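You operate a simulated robot arm through the tools that you are given. There is no shell and no other tool.

Carry out the task below with a simulated robot arm. There is one attempt and no reset: what you move stays moved.

JOB
Move the finished jar from the shaker to the brown mat and shake jar 75.
Fine: press start once; leave the jar in the cradle with the clamp open. Set down upright: jar, what you pick out.

It is judged by the outcome, as a careful person would: the job done as asked, and still so three seconds after it is handed in. It fails if anything else is knocked over, pushed out of place, dropped, spilled or broken.

ROBOT AND FRAMES
A 7-joint arm with a two-finger parallel gripper, fixed in place. Base frame: the origin is at the foot of the arm, x ahead of it, y to its left, z up; the work surface is at about z = 0.8. Readings come in m, degrees, newtons and seconds.
Its first joint turns from -166.0 to 166.0 degrees. Payload 4.4 kg.
The TCP is the grasp point between the finger pads, 0.023 m short of the fingertips. In the tool frame z runs along the fingers and y along their closing line. Largest opening 0.094 m; finger width 0.038, thickness 0.01; the body of the gripper, 0.054 by 0.096 m, starts 0.039 m behind the TCP.
Orientation is that of the tool frame in the base frame, as [roll, pitch, yaw] about the fixed x, y, z axes, in that order (R = Rz(yaw) Ry(pitch) Rx(roll)). With the fingers straight down and closing along the base's y, the tool's x points along the base's -x, its y along +y and its z along -z.

CONTROLS
- The arm moves only by the tool arm_command. Its arguments are lists of equal length, an entry for each row: "linear": the shift along the tool's x, y, z in units of 400 mm (1.0 is 400 mm), a list of three; "turn": the turn, a rotation vector about the tool's x, y, z in units of 180 degrees (1.0 is 180 degrees), a list of three; "jaw": the gripper command, from -1 (shut) to 1 (fully open), values between in proportion. In form: {"linear": [[x, y, z], ...], "turn": [[rx, ry, rz], ...], "jaw": [jaw, ...]}. A call has 1 to 20 rows; each row is the pose to reach, as a shift and turn from the pose commanded when the call began, along the tool's axes at that moment. A call with a number of a shift or a turn outside -1 to 1 is refused whole. A row lasts 0.2 s, in which the tool goes at most 0.05 m and 8.6 degrees; a call with a longer step from one row to the next is refused whole, and so is a gripper value outside its range. Where a pose cannot be reached the arm comes as near as it can. A force on the tool above 40 N (or 10 N above the force at the start of the call, whichever is more), or a blocked arm, ends the call early, and 0.2 s more pass. Each finger travels about 0.072 m/s and halts on what it meets, pressing with about 24 N; the grip force reading is that of the motor and also rises with nothing between the fingers. The clock runs only during rows and for 0.2 s after the last one: add rows that repeat a pose to give the fingers time. The reply holds the time, the measured pose of the TCP, the force on the tool along the base axes, the opening and the grip force, in the units named above and with some noise, with the torque about the TCP (base axes, N m) and any sound that the robot's microphone picked up.
- Cameras (640 x 400 px; columns grow to the right, rows downward): "scene" is fixed at [0.2196, 0.6507, 1.5815]; the picture's right is [0.12, -0.99, 0.00], its down [-0.80, -0.10, -0.59] and it looks along [0.58, 0.07, -0.81] (base axes); focal length 332 px, centre (320, 200). "wrist" rides on the gripper at [0.086, 0.016, -0.075] in the tool frame; the picture's right is [-0.18, 0.98, 0.00], its down [-0.58, -0.11, -0.81] and it looks along [-0.79, -0.15, 0.59] (tool axes); focal length 243 px, centre (320, 200). There is no depth. A picture from a camera that has moved, and an enlarged one, comes with that camera's place and axes in the base frame and with its lens.
- capture(camera): a new picture of that camera. It takes no simulated time.
- zoom(camera, box): a new picture of the part [left, top, right, bottom] of that camera's present view, enlarged. It takes no simulated time.
- hand_in(): hands the job in; it is judged then, once.

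Nothing tells you positions but the pictures and the camera data. Unless the task says otherwise, let go and move clear before handing in.

The tools are called after "Emit:" by a JSON object that holds its "op" and its "data". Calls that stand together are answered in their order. arm_command: Moves the arm, as the interface text tells. Its arguments: {"type":"object","properties":{"linear":{"type":"array","items":{"type":"array","items":{"type":"number"}}},"turn":{"type":"array","items":{"type":"array","items":{"type":"number"}}},"jaw":{"type":"array","items":{"type":"number"}}},"required":["linear","turn","jaw"]} The other tools are called the same way: capture (camera) takes a picture; zoom (camera, box) takes an enlarged picture of a part of a camera's view; hand_in () hands the job in.

At the start:

```text
clock: 0.0
ee_pos: [0.648, 0.4775, 1.142]
orientation: [180.0, 0.0, -179.9]
contact_force: [0.8, 0.0, -0.1]
torque: [0.05, -0.05, 0.02]
width: 0.0939
grasp_force: 0.0
```

scene: 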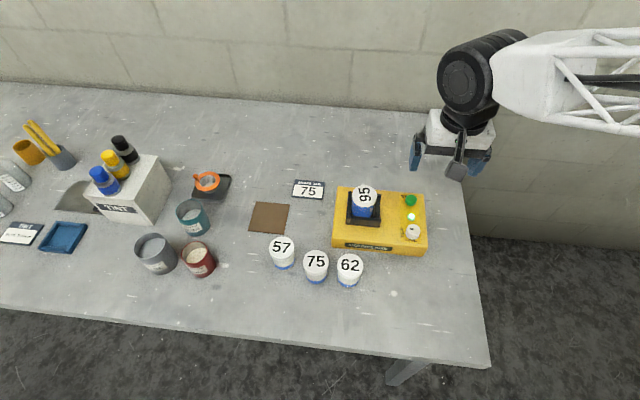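
wrist: 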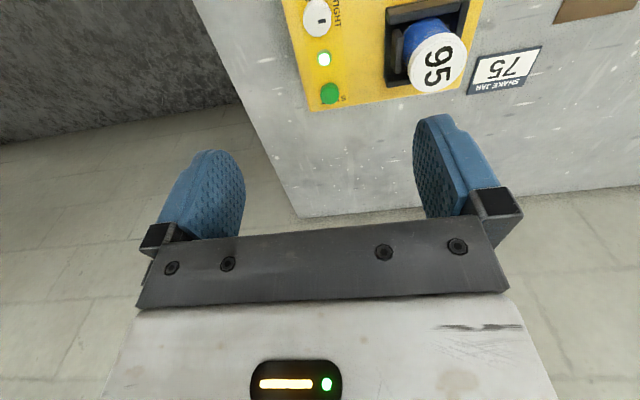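

I see a yellow shaker with jar 95 in its cradle, jars 57, 75 and 62 in front of it, and a brown mat to its left. I'll look closer before moving.

Emit:
{"op": "zoom", "data": {"camera": "scene", "box": [230, 160, 450, 300]}}

Emit:
{"op": "zoom", "data": {"camera": "scene", "box": [320, 175, 440, 260]}}

Emit:
{"op": "zoom", "data": {"camera": "wrist", "box": [260, 0, 580, 130]}}

```text
2.86 times, centred on (340, 230) of scene
camera zoom: at [0.2196, 0.6507, 1.5815], right [0.12, -0.99, 0.0], down [-0.8, -0.1, -0.59], along [0.58, 0.07, -0.81], focal length 948 px, centre (263, 114)
```

zoom: 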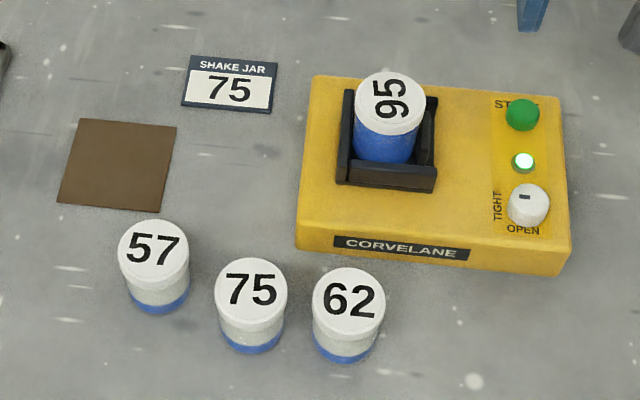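

```text
4.71 times, centred on (380, 218) of scene
camera zoom: at [0.2196, 0.6507, 1.5815], right [0.12, -0.99, 0.0], down [-0.8, -0.1, -0.59], along [0.58, 0.07, -0.81], focal length 1562 px, centre (38, 118)
```

zoom: 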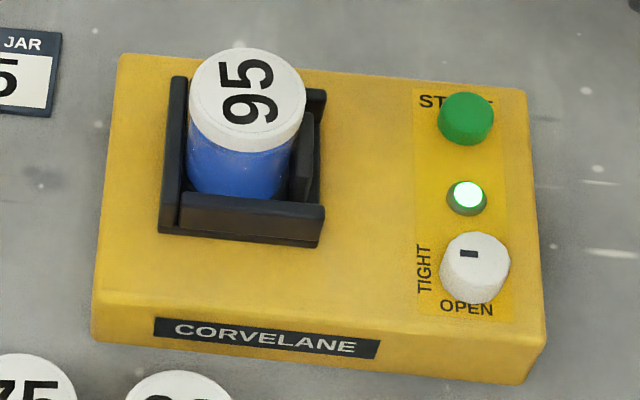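

```text
2.00 times, centred on (420, 65) of wrist
camera zoom: at [0.5606, 0.4928, 1.2168], right [0.18, 0.98, 0.0], down [0.58, -0.11, 0.81], along [0.79, -0.15, -0.59], focal length 485 px, centre (120, 470)
```

zoom: 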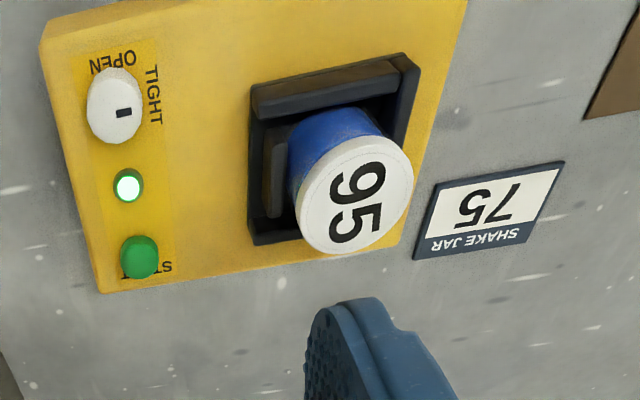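

Before moving I'm zooming hard on the knob, the cradle and the jars, to see where the knob points and how tall things are.

Emit:
{"op": "zoom", "data": {"camera": "scene", "box": [395, 190, 427, 245]}}

Emit:
{"op": "zoom", "data": {"camera": "scene", "box": [335, 180, 395, 230]}}

Emit:
{"op": "zoom", "data": {"camera": "wrist", "box": [295, 0, 355, 60]}}

Emit:
{"op": "zoom", "data": {"camera": "scene", "box": [245, 195, 375, 295]}}

```text
7.27 times, centred on (411, 218) of scene
camera zoom: at [0.2196, 0.6507, 1.5815], right [0.12, -0.99, 0.0], down [-0.8, -0.1, -0.59], along [0.58, 0.07, -0.81], focal length 2414 px, centre (-342, 73)
```

zoom: 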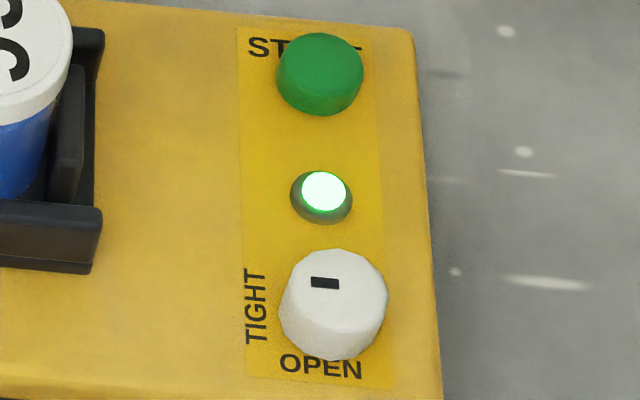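

```text
8.00 times, centred on (365, 205) of scene
camera zoom: at [0.2196, 0.6507, 1.5815], right [0.12, -0.99, 0.0], down [-0.8, -0.1, -0.59], along [0.58, 0.07, -0.81], focal length 2655 px, centre (-40, 160)
```

zoom: 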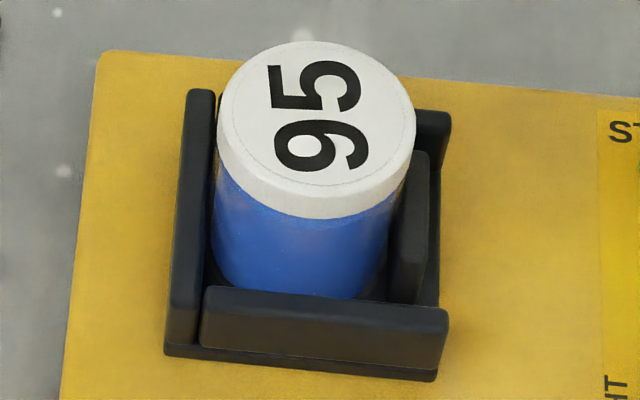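

```text
6.67 times, centred on (325, 30) of wrist
camera zoom: at [0.5606, 0.4928, 1.2168], right [0.18, 0.98, 0.0], down [0.58, -0.11, 0.81], along [0.79, -0.15, -0.59], focal length 1618 px, centre (287, 1333)
```

zoom: 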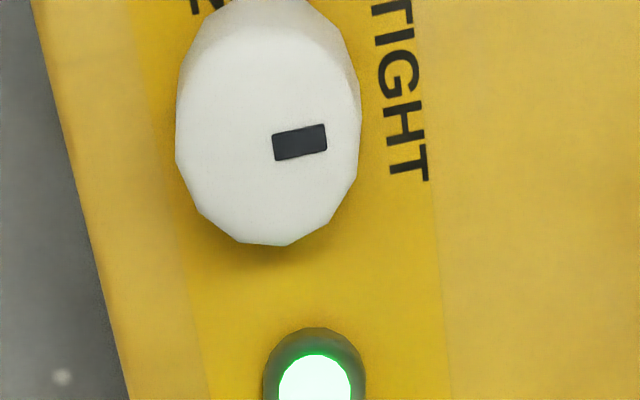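

```text
4.00 times, centred on (310, 245) of scene
camera zoom: at [0.2196, 0.6507, 1.5815], right [0.12, -0.99, 0.0], down [-0.8, -0.1, -0.59], along [0.58, 0.07, -0.81], focal length 1328 px, centre (360, 20)
```

zoom: 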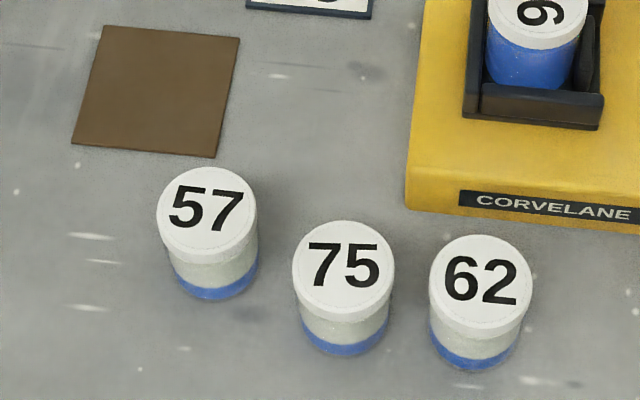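

The knob's mark points at TIGHT, on the +y side, and OPEN is on the −x side. My estimates are the knob near (0.665, 0.472), jar 95 near (0.714, 0.601), jar 75 near (0.555, 0.701) and the mat near (0.703, 0.853). Next I'll move lower for a closer wrist view.

Emit:
{"op": "arm_command", "data": {"linear": [[0.024, 0, 0.061], [0.048, 0, 0.122], [0.072, 0, 0.183], [0.096, 0, 0.244], [0.12, 0, 0.305], [0.12, 0, 0.305]], "turn": [[0, 0, 0], [0, 0, 0], [0, 0, 0], [0, 0, 0], [0, 0, 0], [0, 0, 0]], "jaw": [1, 1, 1, 1, 1, 1]}}

Emit:
{"op": "capture", "data": {"camera": "wrist"}}

Emit:
{"op": "zoom", "data": {"camera": "wrist", "box": [240, 60, 420, 180]}}

```text
clock: 1.4
ee_pos: [0.6005, 0.4782, 1.02]
orientation: [180.0, -0.1, -180.0]
contact_force: [0.2, -0.3, 0.0]
torque: [0.01, 0.0, 0.0]
width: 0.0941
grasp_force: 0.1
```

```text
taken
camera wrist: at [0.5135, 0.4942, 1.0945], right [0.18, 0.98, 0.0], down [0.58, -0.11, 0.81], along [0.79, -0.15, -0.59], focal length 243 px, centre (320, 200)
```

wrist: 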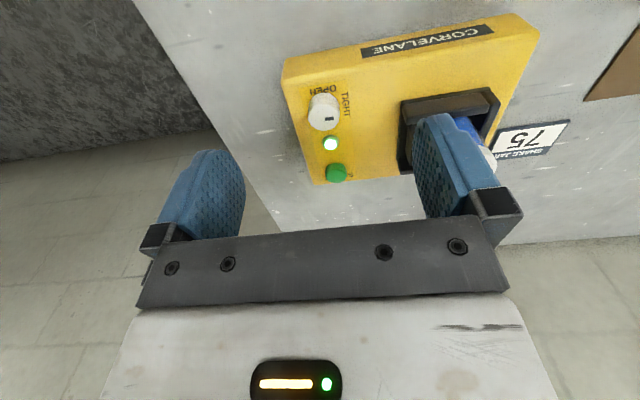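

```text
3.33 times, centred on (330, 120) of wrist
camera zoom: at [0.5135, 0.4942, 1.0945], right [0.18, 0.98, 0.0], down [0.58, -0.11, 0.81], along [0.79, -0.15, -0.59], focal length 809 px, centre (287, 467)
```

zoom: 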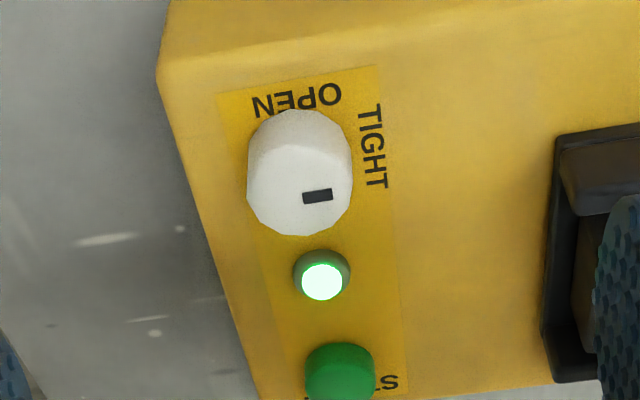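

The knob's top sits at about (0.667, 0.470, 0.871), with the panel at about z = 0.85. I'll move above it and check alignment before descending.

Emit:
{"op": "arm_command", "data": {"linear": [[-0.042, -0.005, 0.056], [-0.084, -0.01, 0.112], [-0.126, -0.015, 0.168], [-0.1675, -0.019, 0.225], [-0.1675, -0.019, 0.225]], "turn": [[0, 0, 0], [0, 0, 0], [0, 0, 0], [0, 0, 0], [0, 0, 0]], "jaw": [0.6, 0.6, 0.6, 0.6, 0.6]}}

Emit:
{"op": "capture", "data": {"camera": "wrist"}}

Emit:
{"op": "capture", "data": {"camera": "scene"}}

Emit:
{"op": "zoom", "data": {"camera": "wrist", "box": [200, 0, 440, 200]}}

```text
clock: 2.6
ee_pos: [0.668, 0.4683, 0.9297]
orientation: [-179.9, 0.1, -179.9]
contact_force: [0.4, -1.0, -0.2]
torque: [0.0, 0.02, 0.0]
width: 0.0751
grasp_force: 0.0
```

```text
taken
camera wrist: at [0.5805, 0.4851, 1.0048], right [0.18, 0.98, 0.0], down [0.58, -0.11, 0.81], along [0.79, -0.15, -0.59], focal length 243 px, centre (320, 200)
```

wrist: 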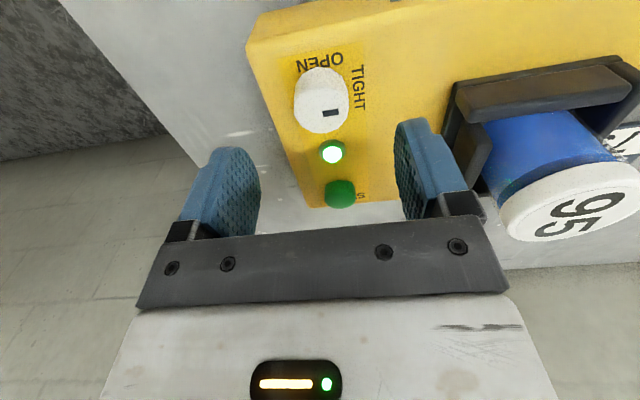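

```text
taken
```

scene: 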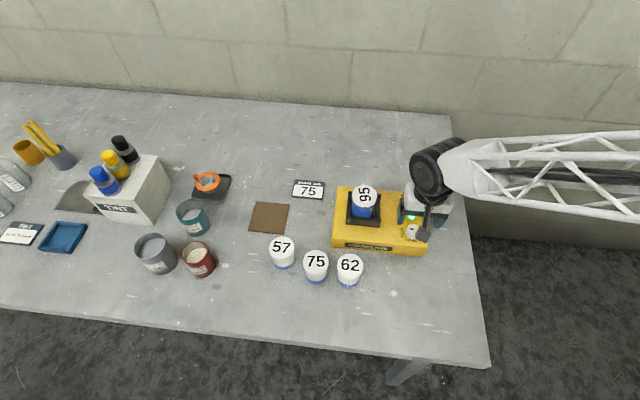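

```text
2.00 times, centred on (320, 100) of wrist
camera zoom: at [0.5805, 0.4851, 1.0048], right [0.18, 0.98, 0.0], down [0.58, -0.11, 0.81], along [0.79, -0.15, -0.59], focal length 485 px, centre (320, 400)
```

zoom: 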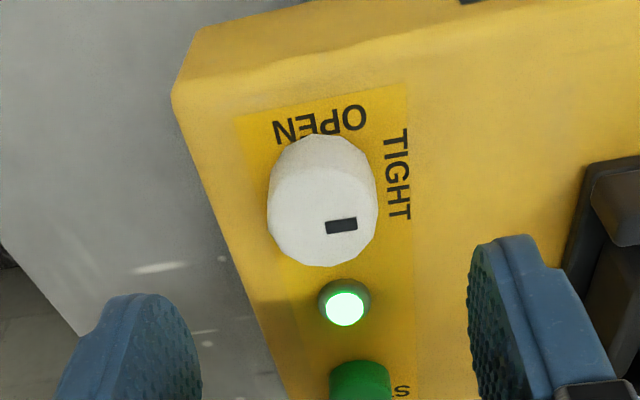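

The knob lines up with the tool axis, so I'll descend until the fingertips are just above the panel and close on the knob.

Emit:
{"op": "arm_command", "data": {"linear": [[0, 0, 0.045], [0, 0, 0.09], [0, 0, 0.13], [0, 0, 0.13], [0, 0, 0.13], [0, 0, 0.13], [0, 0, 0.13], [0, 0, 0.13]], "turn": [[0, 0, 0], [0, 0, 0], [0, 0, 0], [0, 0, 0], [0, 0, 0], [0, 0, 0], [0, 0, 0], [0, 0, 0]], "jaw": [0.6, 0.6, 0.6, 0.6, -1, -1, -1, -1]}}

Emit:
{"op": "capture", "data": {"camera": "wrist"}}

```text
clock: 4.2
ee_pos: [0.6676, 0.4708, 0.8783]
orientation: [179.9, 0.1, -179.9]
contact_force: [0.6, 14.3, -5.7]
torque: [0.22, 0.14, -0.04]
width: 0.0336
grasp_force: 45.1
stopped in row 7: the force on the tool passed its limit at 42 N (the readings are from after the stop); the commanded pose is now the measured one
```

```text
taken
camera wrist: at [0.5801, 0.4858, 0.9526], right [0.18, 0.98, 0.0], down [0.58, -0.11, 0.81], along [0.79, -0.15, -0.59], focal length 243 px, centre (320, 200)
```

wrist: 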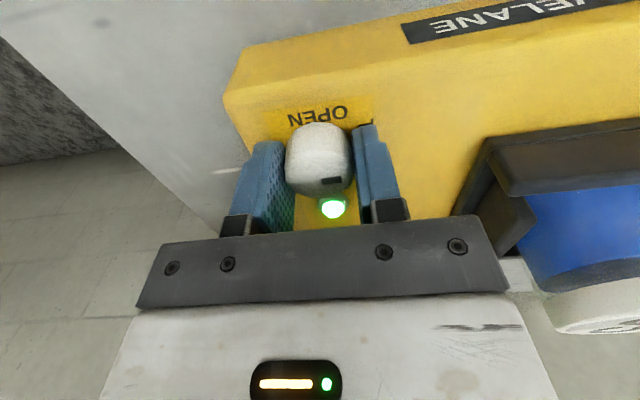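

The fingers hold the knob with a small sideways load of about 14 N in +y. I'll ease that by 1 mm before turning.

Emit:
{"op": "arm_command", "data": {"linear": [[0, 0.0025, 0], [0, 0.0025, 0]], "turn": [[0, 0, 0], [0, 0, 0]], "jaw": [-1, -1]}}

```text
clock: 4.8
ee_pos: [0.6675, 0.4697, 0.8775]
orientation: [-180.0, 0.1, 180.0]
contact_force: [-1.9, -7.1, -2.1]
torque: [-0.24, -0.12, 0.02]
width: 0.0336
grasp_force: 44.8
```

Load is now small, so I'll turn the knob 90° from TIGHT to OPEN. That's counter-clockwise from above, or negative about tool z.

Emit:
{"op": "arm_command", "data": {"linear": [[0, -0.0008, 0], [0, -0.0008, 0], [0, -0.0008, 0], [0, -0.0008, 0], [0, -0.0008, 0], [0, -0.0008, 0], [0, -0.0008, 0], [0, -0.0008, 0], [0, -0.0008, 0], [0, -0.0008, 0], [0, -0.0008, 0], [0, -0.0008, 0], [0, -0.0008, 0], [0, -0.0008, 0]], "turn": [[0, 0, -0.03], [0, 0, -0.07], [0, 0, -0.11], [0, 0, -0.15], [0, 0, -0.19], [0, 0, -0.23], [0, 0, -0.27], [0, 0, -0.31], [0, 0, -0.35], [0, 0, -0.39], [0, 0, -0.43], [0, 0, -0.47], [0, 0, -0.5], [0, 0, -0.5]], "jaw": [-1, -1, -1, -1, -1, -1, -1, -1, -1, -1, -1, -1, -1, -1]}}

Emit:
{"op": "capture", "data": {"camera": "wrist"}}

Emit:
{"op": "capture", "data": {"camera": "scene"}}

```text
clock: 6.7
ee_pos: [0.6654, 0.4714, 0.8786]
orientation: [179.8, 0.0, -120.4]
contact_force: [-3.1, 11.3, -3.9]
torque: [0.26, 0.08, -0.02]
width: 0.0334
grasp_force: 45.0
stopped in row 9: the force on the tool passed its limit at 42 N (the readings are from after the stop); the commanded pose is now the measured one
```

```text
taken
camera wrist: at [0.6079, 0.4046, 0.9528], right [-0.75, 0.66, 0.0], down [0.39, 0.45, 0.81], along [0.53, 0.61, -0.59], focal length 243 px, centre (320, 200)
```

wrist: 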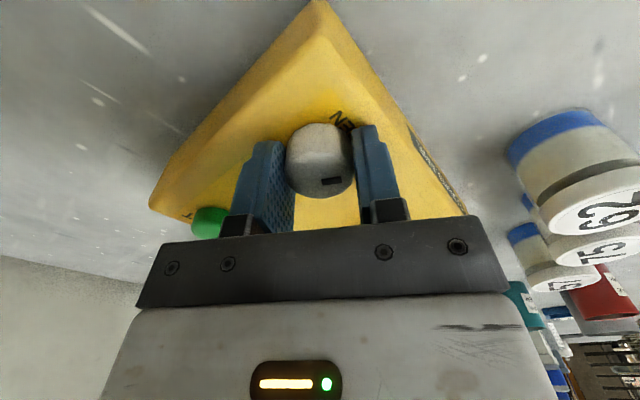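

```text
taken
```

scene: 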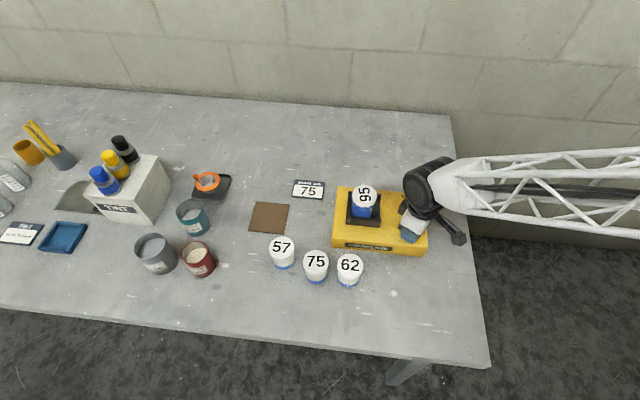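

The knob has turned about 60° with the gripper before lateral load stopped the call. I'll ease the load and continue in smaller steps.

Emit:
{"op": "arm_command", "data": {"linear": [[-0.001, 0.001, 0], [-0.001, 0.001, 0], [-0.001, 0.001, 0], [-0.001, 0.001, 0], [-0.001, 0.001, 0]], "turn": [[0, 0, 0], [0, 0, -0.02], [0, 0, -0.05], [0, 0, -0.08], [0, 0, -0.08]], "jaw": [-1, -1, -1, -1, -1]}}

```text
clock: 7.9
ee_pos: [0.665, 0.4714, 0.8781]
orientation: [179.9, 0.0, -106.0]
contact_force: [2.5, -9.7, -0.6]
torque: [0.06, -0.15, -0.02]
width: 0.0334
grasp_force: 44.7
```

At 74° now, with about 16° left. I'll continue with a slight correction.

Emit:
{"op": "arm_command", "data": {"linear": [[0.0008, -0.0005, 0], [0.0008, -0.0005, 0], [0.0008, -0.0005, 0], [0.0008, -0.0005, 0], [0.0008, -0.0005, 0]], "turn": [[0, 0, -0.02], [0, 0, -0.045], [0, 0, -0.07], [0, 0, -0.089], [0, 0, -0.089]], "jaw": [-1, -1, -1, -1, -1]}}

Emit:
{"op": "zoom", "data": {"camera": "wrist", "box": [220, 60, 420, 260]}}

Emit:
{"op": "zoom", "data": {"camera": "scene", "box": [320, 175, 440, 260]}}

```text
clock: 9.1
ee_pos: [0.6649, 0.4719, 0.8791]
orientation: [-180.0, 0.1, -90.0]
contact_force: [-15.5, 9.2, 5.6]
torque: [0.49, 0.33, -0.57]
width: 0.0333
grasp_force: 44.4
```

```text
2.00 times, centred on (320, 160) of wrist
camera zoom: at [0.6488, 0.3852, 0.9527], right [-0.98, 0.18, 0.0], down [0.11, 0.58, 0.81], along [0.15, 0.79, -0.59], focal length 485 px, centre (320, 280)
```

zoom: 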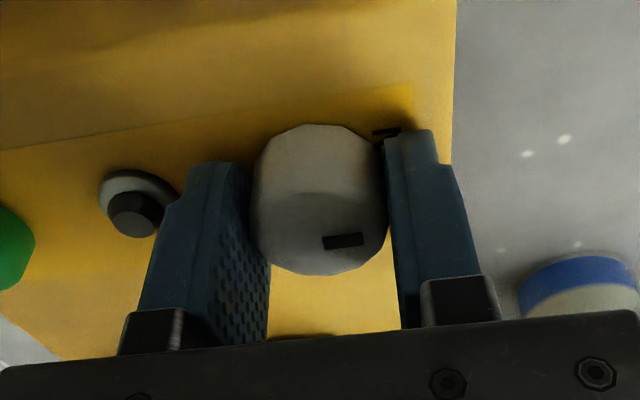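

```text
4.71 times, centred on (380, 218) of scene
camera zoom: at [0.2196, 0.6507, 1.5815], right [0.12, -0.99, 0.0], down [-0.8, -0.1, -0.59], along [0.58, 0.07, -0.81], focal length 1562 px, centre (38, 118)
```

zoom: 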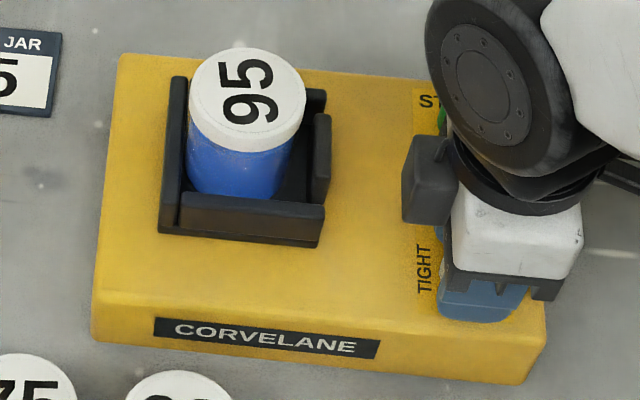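

The clamp pad has backed away from jar 95 and the light has gone off, so the knob is at OPEN. I'll open the fingers just enough to release it, staying clear of the light, and lift straight up.

Emit:
{"op": "arm_command", "data": {"linear": [[0, 0, 0], [0, 0, 0], [0, 0, -0.03], [0, 0, -0.1], [0, 0, -0.2], [0, 0, -0.3], [0, 0, -0.3]], "turn": [[0, 0, 0], [0, 0, 0], [0, 0, 0], [0, 0, 0], [0, 0, 0], [0, 0, 0], [0, 0, 0]], "jaw": [-0.05, -0.05, -0.05, -0.05, -0.05, 0.5, 1]}}

Emit:
{"op": "capture", "data": {"camera": "wrist"}}

Emit:
{"op": "zoom", "data": {"camera": "scene", "box": [320, 175, 440, 260]}}

```text
clock: 10.7
ee_pos: [0.6667, 0.4717, 1.0013]
orientation: [180.0, 0.0, -90.0]
contact_force: [-0.7, -0.5, 0.0]
torque: [0.01, 0.0, 0.01]
width: 0.094
grasp_force: 0.1
```

```text
taken
camera wrist: at [0.6508, 0.3859, 1.0752], right [-0.98, 0.18, 0.0], down [0.11, 0.58, 0.81], along [0.15, 0.79, -0.59], focal length 243 px, centre (320, 200)
```

wrist: 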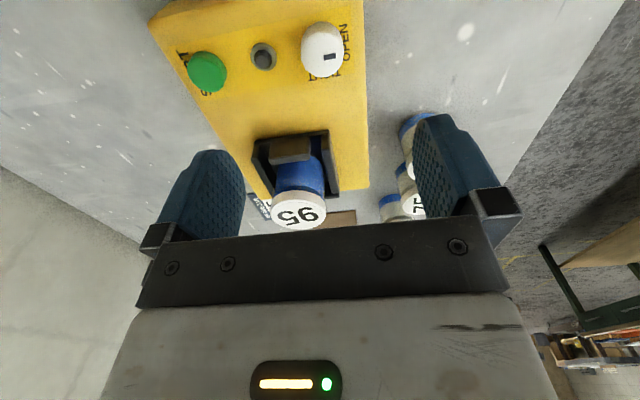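

```text
4.71 times, centred on (380, 218) of scene
camera zoom: at [0.2196, 0.6507, 1.5815], right [0.12, -0.99, 0.0], down [-0.8, -0.1, -0.59], along [0.58, 0.07, -0.81], focal length 1562 px, centre (38, 118)
```

zoom: 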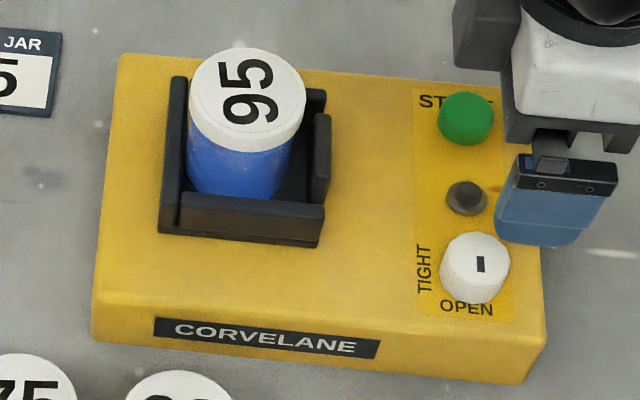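

The knob now points at OPEN. Next I'll examine the cradle and jar 95 to plan the grip above the walls.

Emit:
{"op": "zoom", "data": {"camera": "wrist", "box": [235, 110, 365, 240]}}

Emit:
{"op": "zoom", "data": {"camera": "scene", "box": [335, 180, 395, 230]}}

```text
3.08 times, centred on (300, 175) of wrist
camera zoom: at [0.6508, 0.3859, 1.0752], right [-0.98, 0.18, 0.0], down [0.11, 0.58, 0.81], along [0.15, 0.79, -0.59], focal length 746 px, centre (382, 277)
```

zoom: 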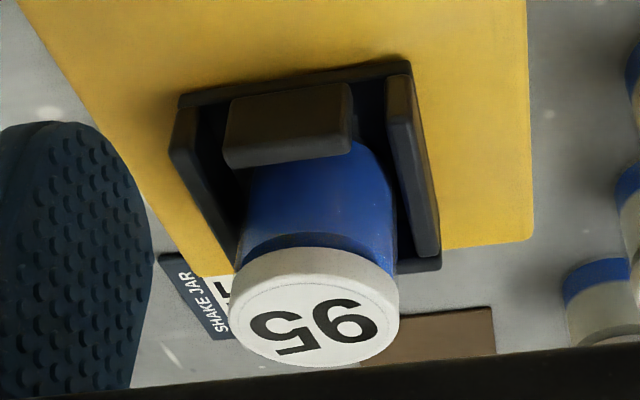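

```text
8.00 times, centred on (365, 205) of scene
camera zoom: at [0.2196, 0.6507, 1.5815], right [0.12, -0.99, 0.0], down [-0.8, -0.1, -0.59], along [0.58, 0.07, -0.81], focal length 2655 px, centre (-40, 160)
```

zoom: 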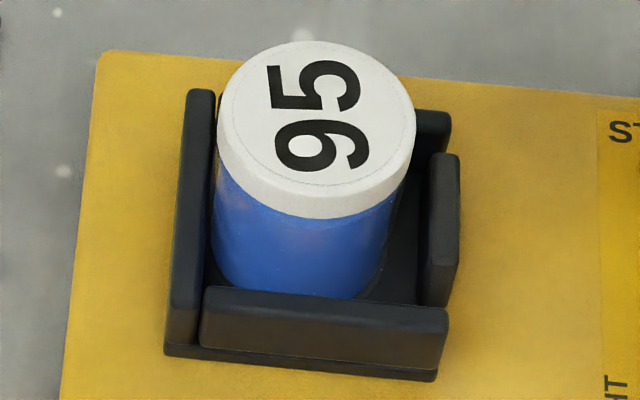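

The clamp is clearly open and the cradle walls top out near z ≈ 0.885, while jar 95's lid is at about z ≈ 0.93, centred near (0.7145, 0.6015). I'll hover above it with the fingers closing along x and check alignment.

Emit:
{"op": "arm_command", "data": {"linear": [[-0.065, -0.024, 0.007], [-0.13, -0.048, 0.014], [-0.195, -0.072, 0.021], [-0.26, -0.096, 0.028], [-0.325, -0.12, 0.035], [-0.325, -0.12, 0.035]], "turn": [[0, 0, 0], [0, 0, 0], [0, 0, 0], [0, 0, 0], [0, 0, 0], [0, 0, 0]], "jaw": [1, 1, 1, 1, 1, 1]}}

Emit:
{"op": "capture", "data": {"camera": "wrist"}}

Emit:
{"op": "capture", "data": {"camera": "scene"}}

```text
clock: 12.1
ee_pos: [0.7152, 0.6012, 0.9849]
orientation: [180.0, -0.1, -90.0]
contact_force: [0.1, -0.1, 0.3]
torque: [0.0, -0.03, -0.02]
width: 0.0938
grasp_force: 0.1
```

```text
taken
camera wrist: at [0.6983, 0.5148, 1.0602], right [-0.98, 0.18, 0.0], down [0.11, 0.58, 0.81], along [0.15, 0.79, -0.59], focal length 243 px, centre (320, 200)
```

wrist: 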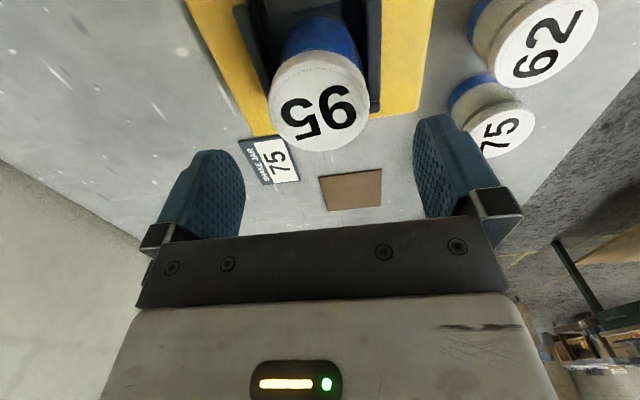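

```text
taken
```

scene: 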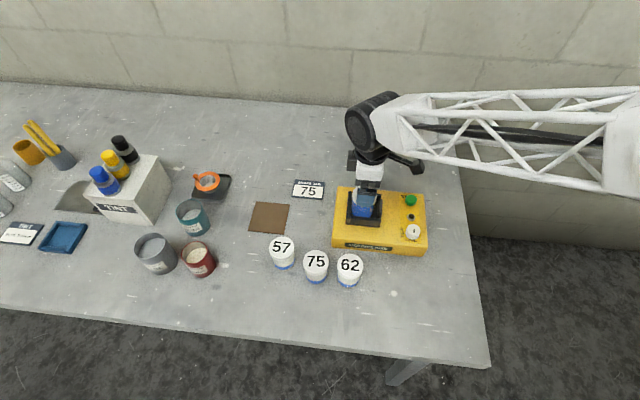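

Emit:
{"op": "zoom", "data": {"camera": "wrist", "box": [220, 0, 420, 160]}}

```text
2.50 times, centred on (320, 80) of wrist
camera zoom: at [0.6983, 0.5148, 1.0602], right [-0.98, 0.18, 0.0], down [0.11, 0.58, 0.81], along [0.15, 0.79, -0.59], focal length 606 px, centre (320, 500)
```

zoom: 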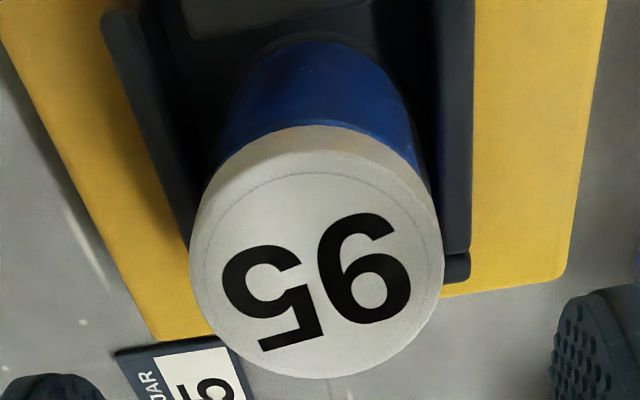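

Alignment is good, within about 1 mm in x. I'll descend to TCP z ≈ 0.918, keeping the fingertips above the cradle walls, and close on the jar.

Emit:
{"op": "arm_command", "data": {"linear": [[0, 0, 0.06], [0, 0, 0.12], [0, 0, 0.1675], [0, 0, 0.1675]], "turn": [[0, 0, 0], [0, 0, 0], [0, 0, 0], [0, 0, 0]], "jaw": [1, 1, 1, 1]}}

Emit:
{"op": "capture", "data": {"camera": "wrist"}}

Emit:
{"op": "zoom", "data": {"camera": "scene", "box": [320, 140, 440, 260]}}

```text
clock: 13.1
ee_pos: [0.7151, 0.6026, 0.9153]
orientation: [-179.9, 0.1, -90.0]
contact_force: [-0.7, 0.2, 0.3]
torque: [0.02, 0.0, 0.0]
width: 0.0941
grasp_force: 0.0
```

```text
taken
camera wrist: at [0.6986, 0.5152, 0.9901], right [-0.98, 0.18, 0.0], down [0.11, 0.58, 0.81], along [0.15, 0.79, -0.59], focal length 243 px, centre (320, 200)
```

wrist: 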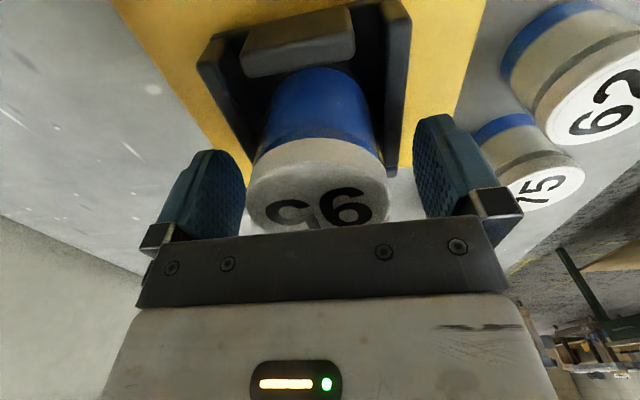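

```text
3.33 times, centred on (380, 200) of scene
camera zoom: at [0.2196, 0.6507, 1.5815], right [0.12, -0.99, 0.0], down [-0.8, -0.1, -0.59], along [0.58, 0.07, -0.81], focal length 1106 px, centre (120, 200)
```

zoom: 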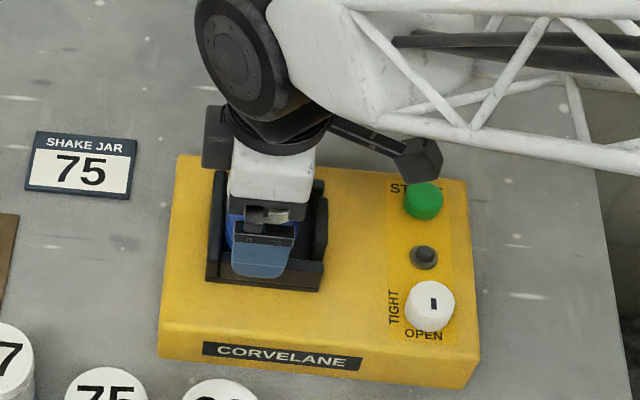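

Both fingers straddle the jar clear of the walls. Closing now.

Emit:
{"op": "arm_command", "data": {"linear": [[0, 0, 0], [0, 0, 0], [0, 0, 0], [0, 0, 0]], "turn": [[0, 0, 0], [0, 0, 0], [0, 0, 0], [0, 0, 0]], "jaw": [-1, -1, -1, -1]}}

Emit:
{"op": "capture", "data": {"camera": "wrist"}}

```text
clock: 14.1
ee_pos: [0.7143, 0.6021, 0.9163]
orientation: [-179.9, 0.0, -90.0]
contact_force: [0.2, 0.5, 0.3]
torque: [0.04, -0.08, 0.03]
width: 0.0589
grasp_force: 24.0
```

```text
taken
camera wrist: at [0.6986, 0.5152, 0.9902], right [-0.98, 0.18, 0.0], down [0.11, 0.58, 0.81], along [0.15, 0.79, -0.59], focal length 243 px, centre (320, 200)
```

wrist: 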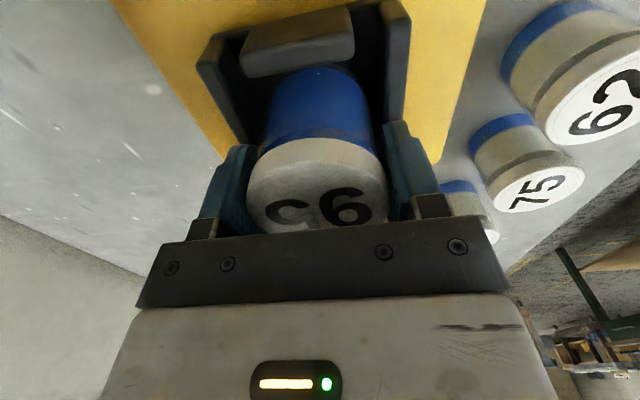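

The jar is gripped at width 0.059 and 24 N. I'll lift it straight out of the cradle.

Emit:
{"op": "arm_command", "data": {"linear": [[0, 0, -0.03], [0, 0, -0.08], [0, 0, -0.14], [0, 0, -0.2], [0, 0, -0.26], [0, 0, -0.32], [0, 0, -0.32]], "turn": [[0, 0, 0], [0, 0, 0], [0, 0, 0], [0, 0, 0], [0, 0, 0], [0, 0, 0], [0, 0, 0]], "jaw": [-1, -1, -1, -1, -1, -1, -1]}}

Emit:
{"op": "capture", "data": {"camera": "wrist"}}

Emit:
{"op": "capture", "data": {"camera": "scene"}}

```text
clock: 15.7
ee_pos: [0.7144, 0.5998, 1.0464]
orientation: [179.9, 0.1, -90.0]
contact_force: [0.0, 0.5, -1.8]
torque: [0.04, -0.01, 0.02]
width: 0.059
grasp_force: 24.0
```

```text
taken
camera wrist: at [0.6985, 0.5128, 1.1205], right [-0.98, 0.18, 0.0], down [0.11, 0.58, 0.81], along [0.15, 0.79, -0.59], focal length 243 px, centre (320, 200)
```

wrist: 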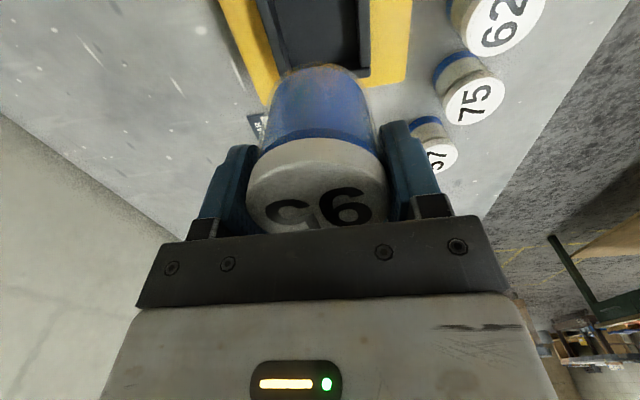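

```text
taken
```

scene: 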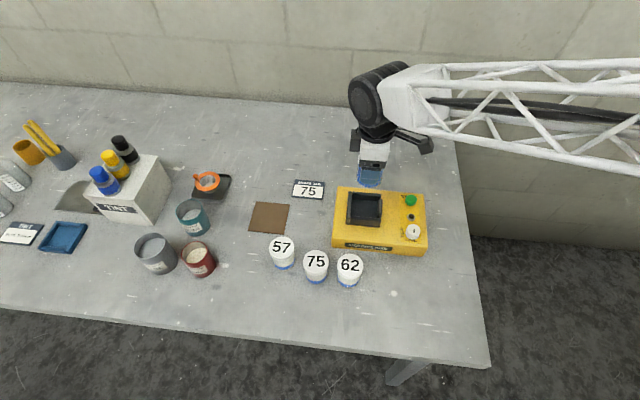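

Jar 95 is out of the cradle. The mat centre works out to about (0.704, 0.852), roughly 1.1 m from the base and beyond the nominal vertical-tool reach. I'll test the reach at height, moving gradually towards the mat.

Emit:
{"op": "arm_command", "data": {"linear": [[-0.09, 0.004, 0], [-0.18, 0.008, 0], [-0.27, 0.012, 0], [-0.27, 0.012, 0]], "turn": [[0, 0, 0], [0, 0, 0], [0, 0, 0], [0, 0, 0]], "jaw": [-1, -1, -1, -1]}}

Emit:
{"op": "capture", "data": {"camera": "wrist"}}

Emit:
{"op": "capture", "data": {"camera": "scene"}}

```text
clock: 16.7
ee_pos: [0.7101, 0.7101, 1.0454]
orientation: [180.0, -0.1, -90.0]
contact_force: [0.6, -1.3, -1.8]
torque: [0.0, 0.01, -0.02]
width: 0.0589
grasp_force: 24.2
```

```text
taken
camera wrist: at [0.6935, 0.6233, 1.1191], right [-0.98, 0.18, 0.0], down [0.11, 0.58, 0.81], along [0.15, 0.79, -0.59], focal length 243 px, centre (320, 200)
```

wrist: 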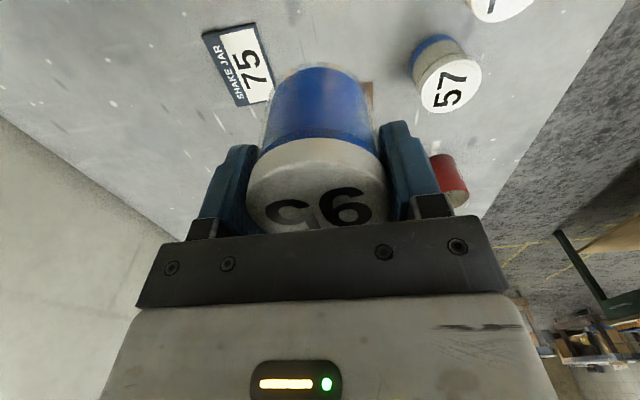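

```text
taken
```

scene: 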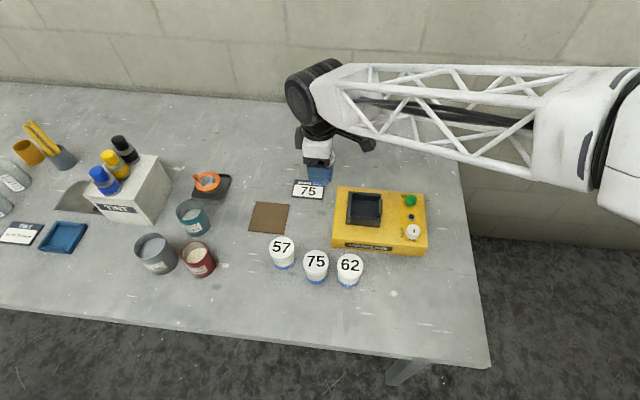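

It reached radius 1.0 m without trouble. Continuing towards the mat.

Emit:
{"op": "arm_command", "data": {"linear": [[-0.09, 0.004, 0], [-0.18, 0.008, 0], [-0.18, 0.008, 0]], "turn": [[0, 0, 0], [0, 0, 0], [0, 0, 0]], "jaw": [-1, -1, -1]}}

```text
clock: 17.5
ee_pos: [0.7046, 0.7821, 1.0454]
orientation: [179.9, 0.1, -90.0]
contact_force: [0.0, -0.6, -2.0]
torque: [0.0, 0.03, 0.01]
width: 0.0588
grasp_force: 23.9
```

Emit:
{"op": "arm_command", "data": {"linear": [[-0.09, 0.001, 0], [-0.175, 0.003, 0], [-0.175, 0.003, 0]], "turn": [[0, 0, 0], [0, 0, 0], [0, 0, 0]], "jaw": [-1, -1, -1]}}

Emit:
{"op": "capture", "data": {"camera": "wrist"}}

Emit:
{"op": "capture", "data": {"camera": "scene"}}

```text
clock: 18.3
ee_pos: [0.7049, 0.8487, 1.0462]
orientation: [180.0, 0.0, -90.0]
contact_force: [0.9, -0.7, -1.7]
torque: [-0.03, 0.03, 0.0]
width: 0.0588
grasp_force: 24.2
```

```text
taken
camera wrist: at [0.6877, 0.7619, 1.1207], right [-0.98, 0.18, 0.0], down [0.11, 0.58, 0.81], along [0.15, 0.79, -0.59], focal length 243 px, centre (320, 200)
```

wrist: 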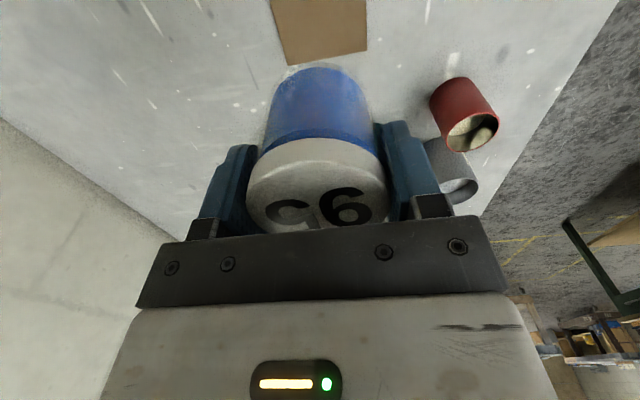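

```text
taken
```

scene: 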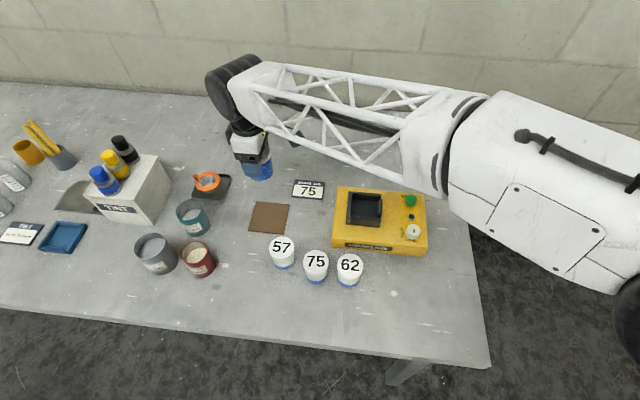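

The arm reaches above the mat, and the view confirms the mat is directly below. I'll lower jar 95 part-way and check.

Emit:
{"op": "arm_command", "data": {"linear": [[0, 0, 0.07], [0, 0, 0.14], [0, 0, 0.21], [0, 0, 0.28], [0, 0, 0.35], [0, 0, 0.4], [0, 0, 0.4]], "turn": [[0, 0, 0], [0, 0, 0], [0, 0, 0], [0, 0, 0], [0, 0, 0], [0, 0, 0], [0, 0, 0]], "jaw": [-1, -1, -1, -1, -1, -1, -1]}}

Emit:
{"op": "capture", "data": {"camera": "wrist"}}

Emit:
{"op": "capture", "data": {"camera": "scene"}}

```text
clock: 19.9
ee_pos: [0.705, 0.8495, 0.8845]
orientation: [180.0, 0.0, -90.0]
contact_force: [0.5, 0.1, -2.5]
torque: [0.0, 0.03, 0.03]
width: 0.0591
grasp_force: 24.0
```

```text
taken
camera wrist: at [0.6889, 0.7633, 0.9594], right [-0.98, 0.18, 0.0], down [0.11, 0.58, 0.81], along [0.15, 0.79, -0.59], focal length 243 px, centre (320, 200)
```

wrist: 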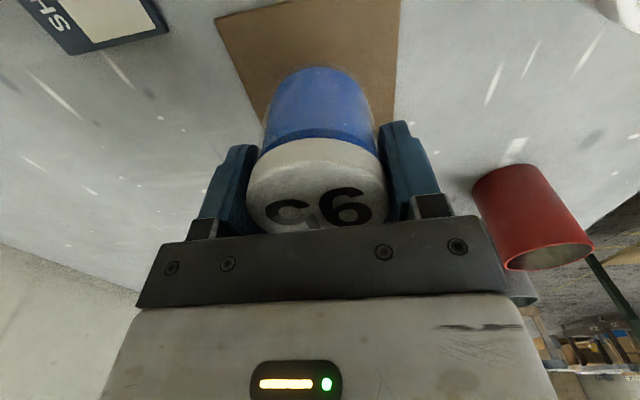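

```text
taken
```

scene: 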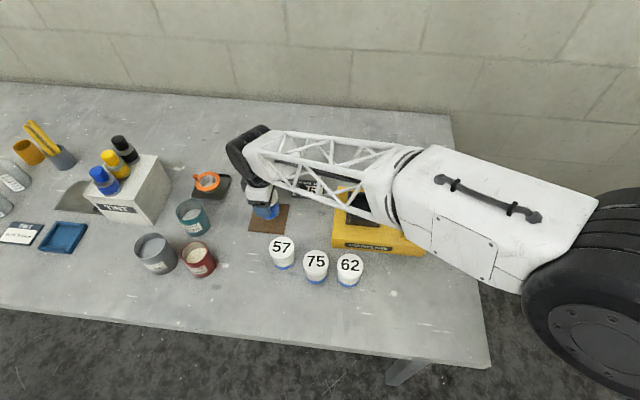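

The jar is held upright over the mat with everything clear. I'll go down in small steps until it touches.

Emit:
{"op": "arm_command", "data": {"linear": [[0, 0, 0.02], [0, 0, 0.04], [0, 0, 0.055], [0, 0, 0.055]], "turn": [[0, 0, 0], [0, 0, 0], [0, 0, 0], [0, 0, 0]], "jaw": [-1, -1, -1, -1]}}

Emit:
{"op": "zoom", "data": {"camera": "wrist", "box": [200, 0, 440, 160]}}

Emit:
{"op": "zoom", "data": {"camera": "scene", "box": [220, 150, 340, 250]}}

```text
clock: 20.9
ee_pos: [0.7048, 0.8509, 0.8638]
orientation: [180.0, 0.1, -90.0]
contact_force: [-0.6, -0.6, -1.8]
torque: [0.01, -0.01, 0.0]
width: 0.0588
grasp_force: 24.0
```

```text
2.50 times, centred on (320, 80) of wrist
camera zoom: at [0.6892, 0.7644, 0.9382], right [-0.98, 0.18, 0.0], down [0.11, 0.58, 0.81], along [0.15, 0.79, -0.59], focal length 606 px, centre (320, 500)
```

zoom: 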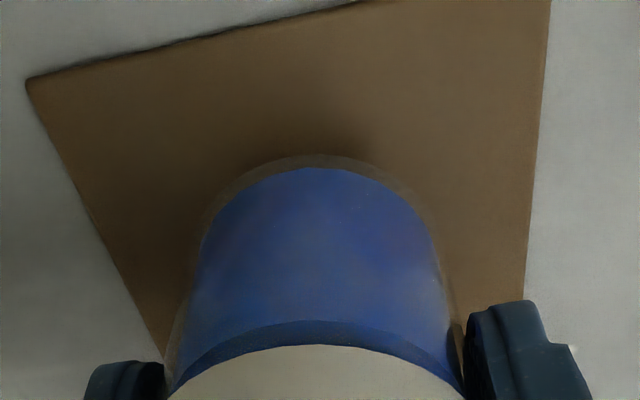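

```text
4.00 times, centred on (280, 200) of scene
camera zoom: at [0.2196, 0.6507, 1.5815], right [0.12, -0.99, 0.0], down [-0.8, -0.1, -0.59], along [0.58, 0.07, -0.81], focal length 1328 px, centre (480, 200)
```

zoom: 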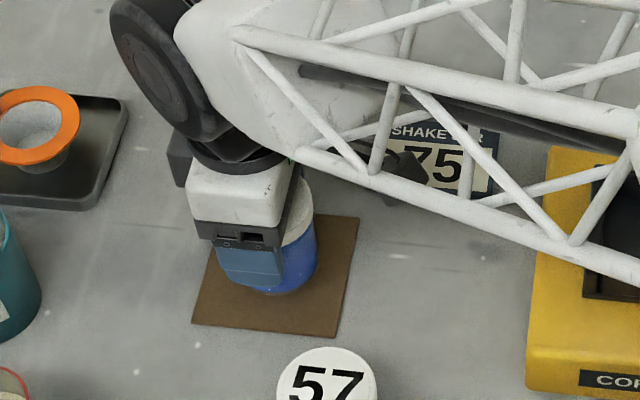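

Not touching yet. Another few millimetres down, slowly.

Emit:
{"op": "arm_command", "data": {"linear": [[0, 0, 0.004], [0, 0, 0.008], [0, 0, 0.012], [0, 0, 0.012]], "turn": [[0, 0, 0], [0, 0, 0], [0, 0, 0], [0, 0, 0]], "jaw": [-1, -1, -1, -1]}}

```text
clock: 21.9
ee_pos: [0.7053, 0.8513, 0.8577]
orientation: [-179.9, 0.0, -90.1]
contact_force: [0.6, 0.0, -1.9]
torque: [0.01, 0.01, 0.02]
width: 0.059
grasp_force: 23.3
```

Emit:
{"op": "arm_command", "data": {"linear": [[0, 0, 0.003], [0, 0, 0.006], [0, 0, 0.006]], "turn": [[0, 0, 0], [0, 0, 0], [0, 0, 0]], "jaw": [-1, -1, -1]}}

Emit:
{"op": "zoom", "data": {"camera": "wrist", "box": [200, 0, 440, 160]}}

```text
clock: 22.7
ee_pos: [0.7057, 0.8503, 0.8571]
orientation: [180.0, -0.1, -90.1]
contact_force: [0.6, 0.5, -2.9]
torque: [-0.03, 0.02, -0.01]
width: 0.0588
grasp_force: 24.2
```

```text
2.50 times, centred on (320, 80) of wrist
camera zoom: at [0.6889, 0.7648, 0.9305], right [-0.98, 0.18, 0.0], down [0.11, 0.58, 0.81], along [0.15, 0.79, -0.59], focal length 606 px, centre (320, 500)
```

zoom: 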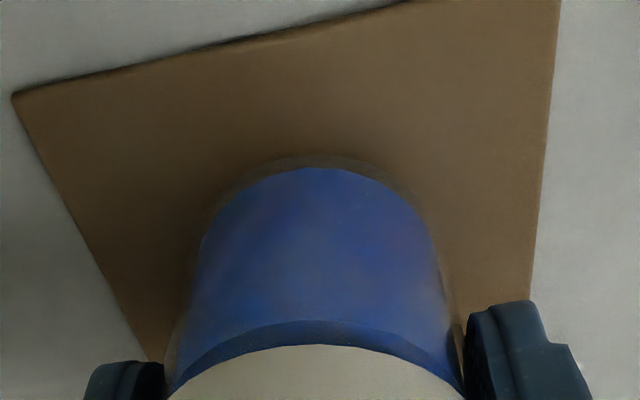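

Emit:
{"op": "arm_command", "data": {"linear": [[0, 0, 0.003], [0, 0, 0.006], [0, 0, 0.006]], "turn": [[0, 0, 0], [0, 0, 0], [0, 0, 0]], "jaw": [-1, -1, -1]}}

```text
clock: 23.5
ee_pos: [0.7048, 0.8503, 0.8549]
orientation: [-180.0, 0.1, -90.1]
contact_force: [-6.1, -0.2, 9.9]
torque: [-0.23, 0.27, -0.11]
width: 0.0589
grasp_force: 23.8
```

It has touched down, with about 10 N upward. I'll release and lift straight up.

Emit:
{"op": "arm_command", "data": {"linear": [[0, 0, -0.001], [0, 0, -0.001], [0, 0, -0.001], [0, 0, -0.001], [0, 0, -0.03], [0, 0, -0.1], [0, 0, -0.2], [0, 0, -0.3], [0, 0, -0.3]], "turn": [[0, 0, 0], [0, 0, 0], [0, 0, 0], [0, 0, 0], [0, 0, 0], [0, 0, 0], [0, 0, 0], [0, 0, 0], [0, 0, 0]], "jaw": [-1, 0.6, 1, 1, 1, 1, 1, 1, 1]}}

Emit:
{"op": "capture", "data": {"camera": "wrist"}}

Emit:
{"op": "capture", "data": {"camera": "scene"}}

```text
clock: 25.5
ee_pos: [0.7028, 0.8504, 0.9742]
orientation: [180.0, 0.1, -90.0]
contact_force: [0.2, -0.2, -0.4]
torque: [0.0, 0.01, -0.02]
width: 0.094
grasp_force: 0.1
```

```text
taken
camera wrist: at [0.6868, 0.7641, 1.0485], right [-0.98, 0.18, 0.0], down [0.11, 0.58, 0.81], along [0.15, 0.79, -0.59], focal length 243 px, centre (320, 200)
```

wrist: 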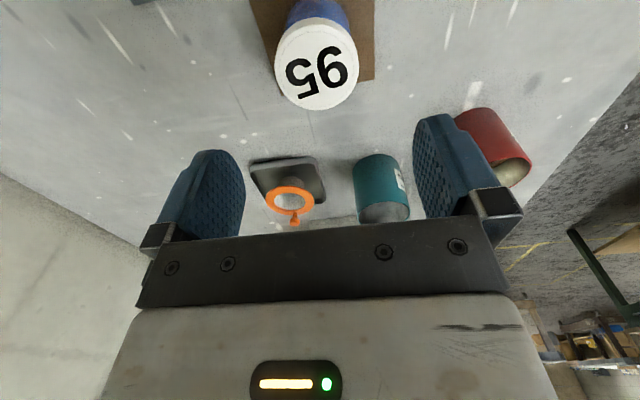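

```text
taken
```

scene: 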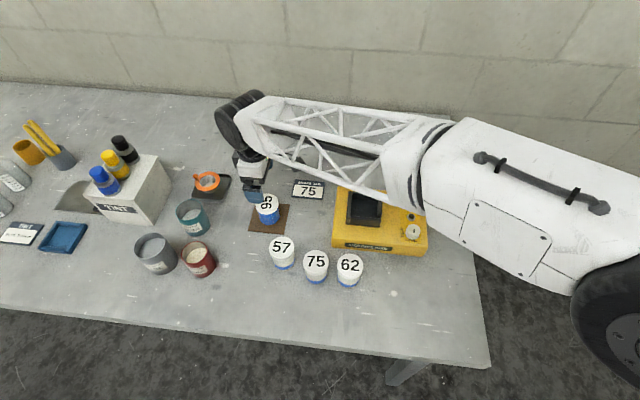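

Jar 95 stands upright on the mat. Now I'll move above jar 75, near (0.555, 0.701).

Emit:
{"op": "arm_command", "data": {"linear": [[0, 0, -0.05], [0.06, 0.06, -0.05], [0.125, 0.125, -0.05], [0.19, 0.19, -0.05], [0.25, 0.25, -0.05], [0.31, 0.31, -0.05], [0.3735, 0.375, -0.05], [0.3735, 0.375, -0.05]], "turn": [[0, 0, 0], [0, 0, 0], [0, 0, 0], [0, 0, 0], [0, 0, 0], [0, 0, 0], [0, 0, 0], [0, 0, 0]], "jaw": [1, 1, 1, 1, 1, 1, 1, 1]}}

Emit:
{"op": "capture", "data": {"camera": "wrist"}}

Emit:
{"op": "zoom", "data": {"camera": "wrist", "box": [220, 0, 420, 160]}}

Emit:
{"op": "capture", "data": {"camera": "scene"}}

```text
clock: 27.3
ee_pos: [0.5556, 0.7025, 0.9937]
orientation: [179.9, -0.1, -90.0]
contact_force: [0.3, -0.1, -0.7]
torque: [-0.01, 0.02, 0.05]
width: 0.0941
grasp_force: 0.2
```

```text
taken
camera wrist: at [0.5386, 0.6155, 1.0681], right [-0.98, 0.18, 0.0], down [0.11, 0.58, 0.81], along [0.15, 0.79, -0.59], focal length 243 px, centre (320, 200)
```

wrist: 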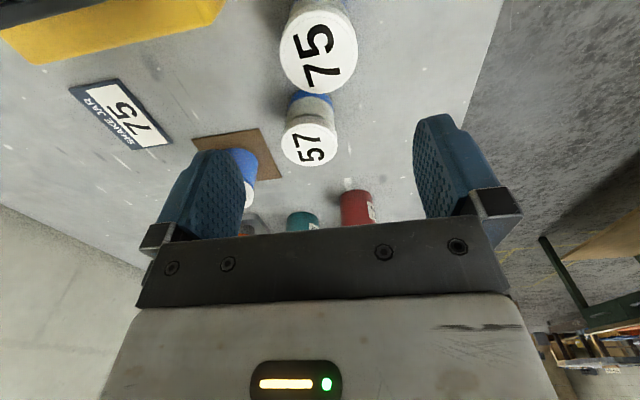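

```text
2.50 times, centred on (320, 80) of wrist
camera zoom: at [0.5386, 0.6155, 1.0681], right [-0.98, 0.18, 0.0], down [0.11, 0.58, 0.81], along [0.15, 0.79, -0.59], focal length 606 px, centre (320, 500)
```

zoom: 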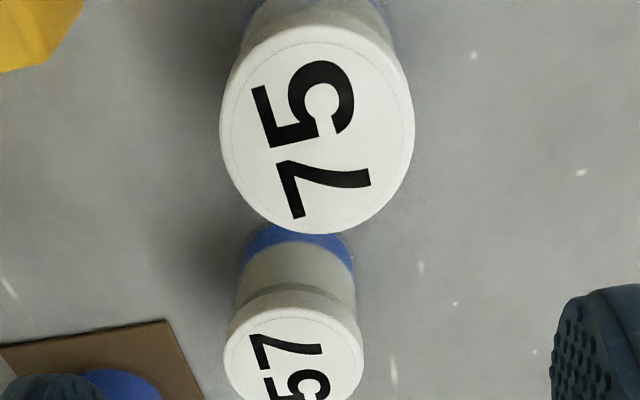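

```text
taken
```

scene: 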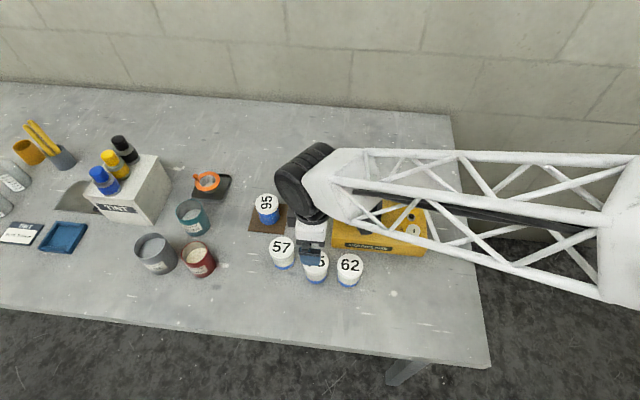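

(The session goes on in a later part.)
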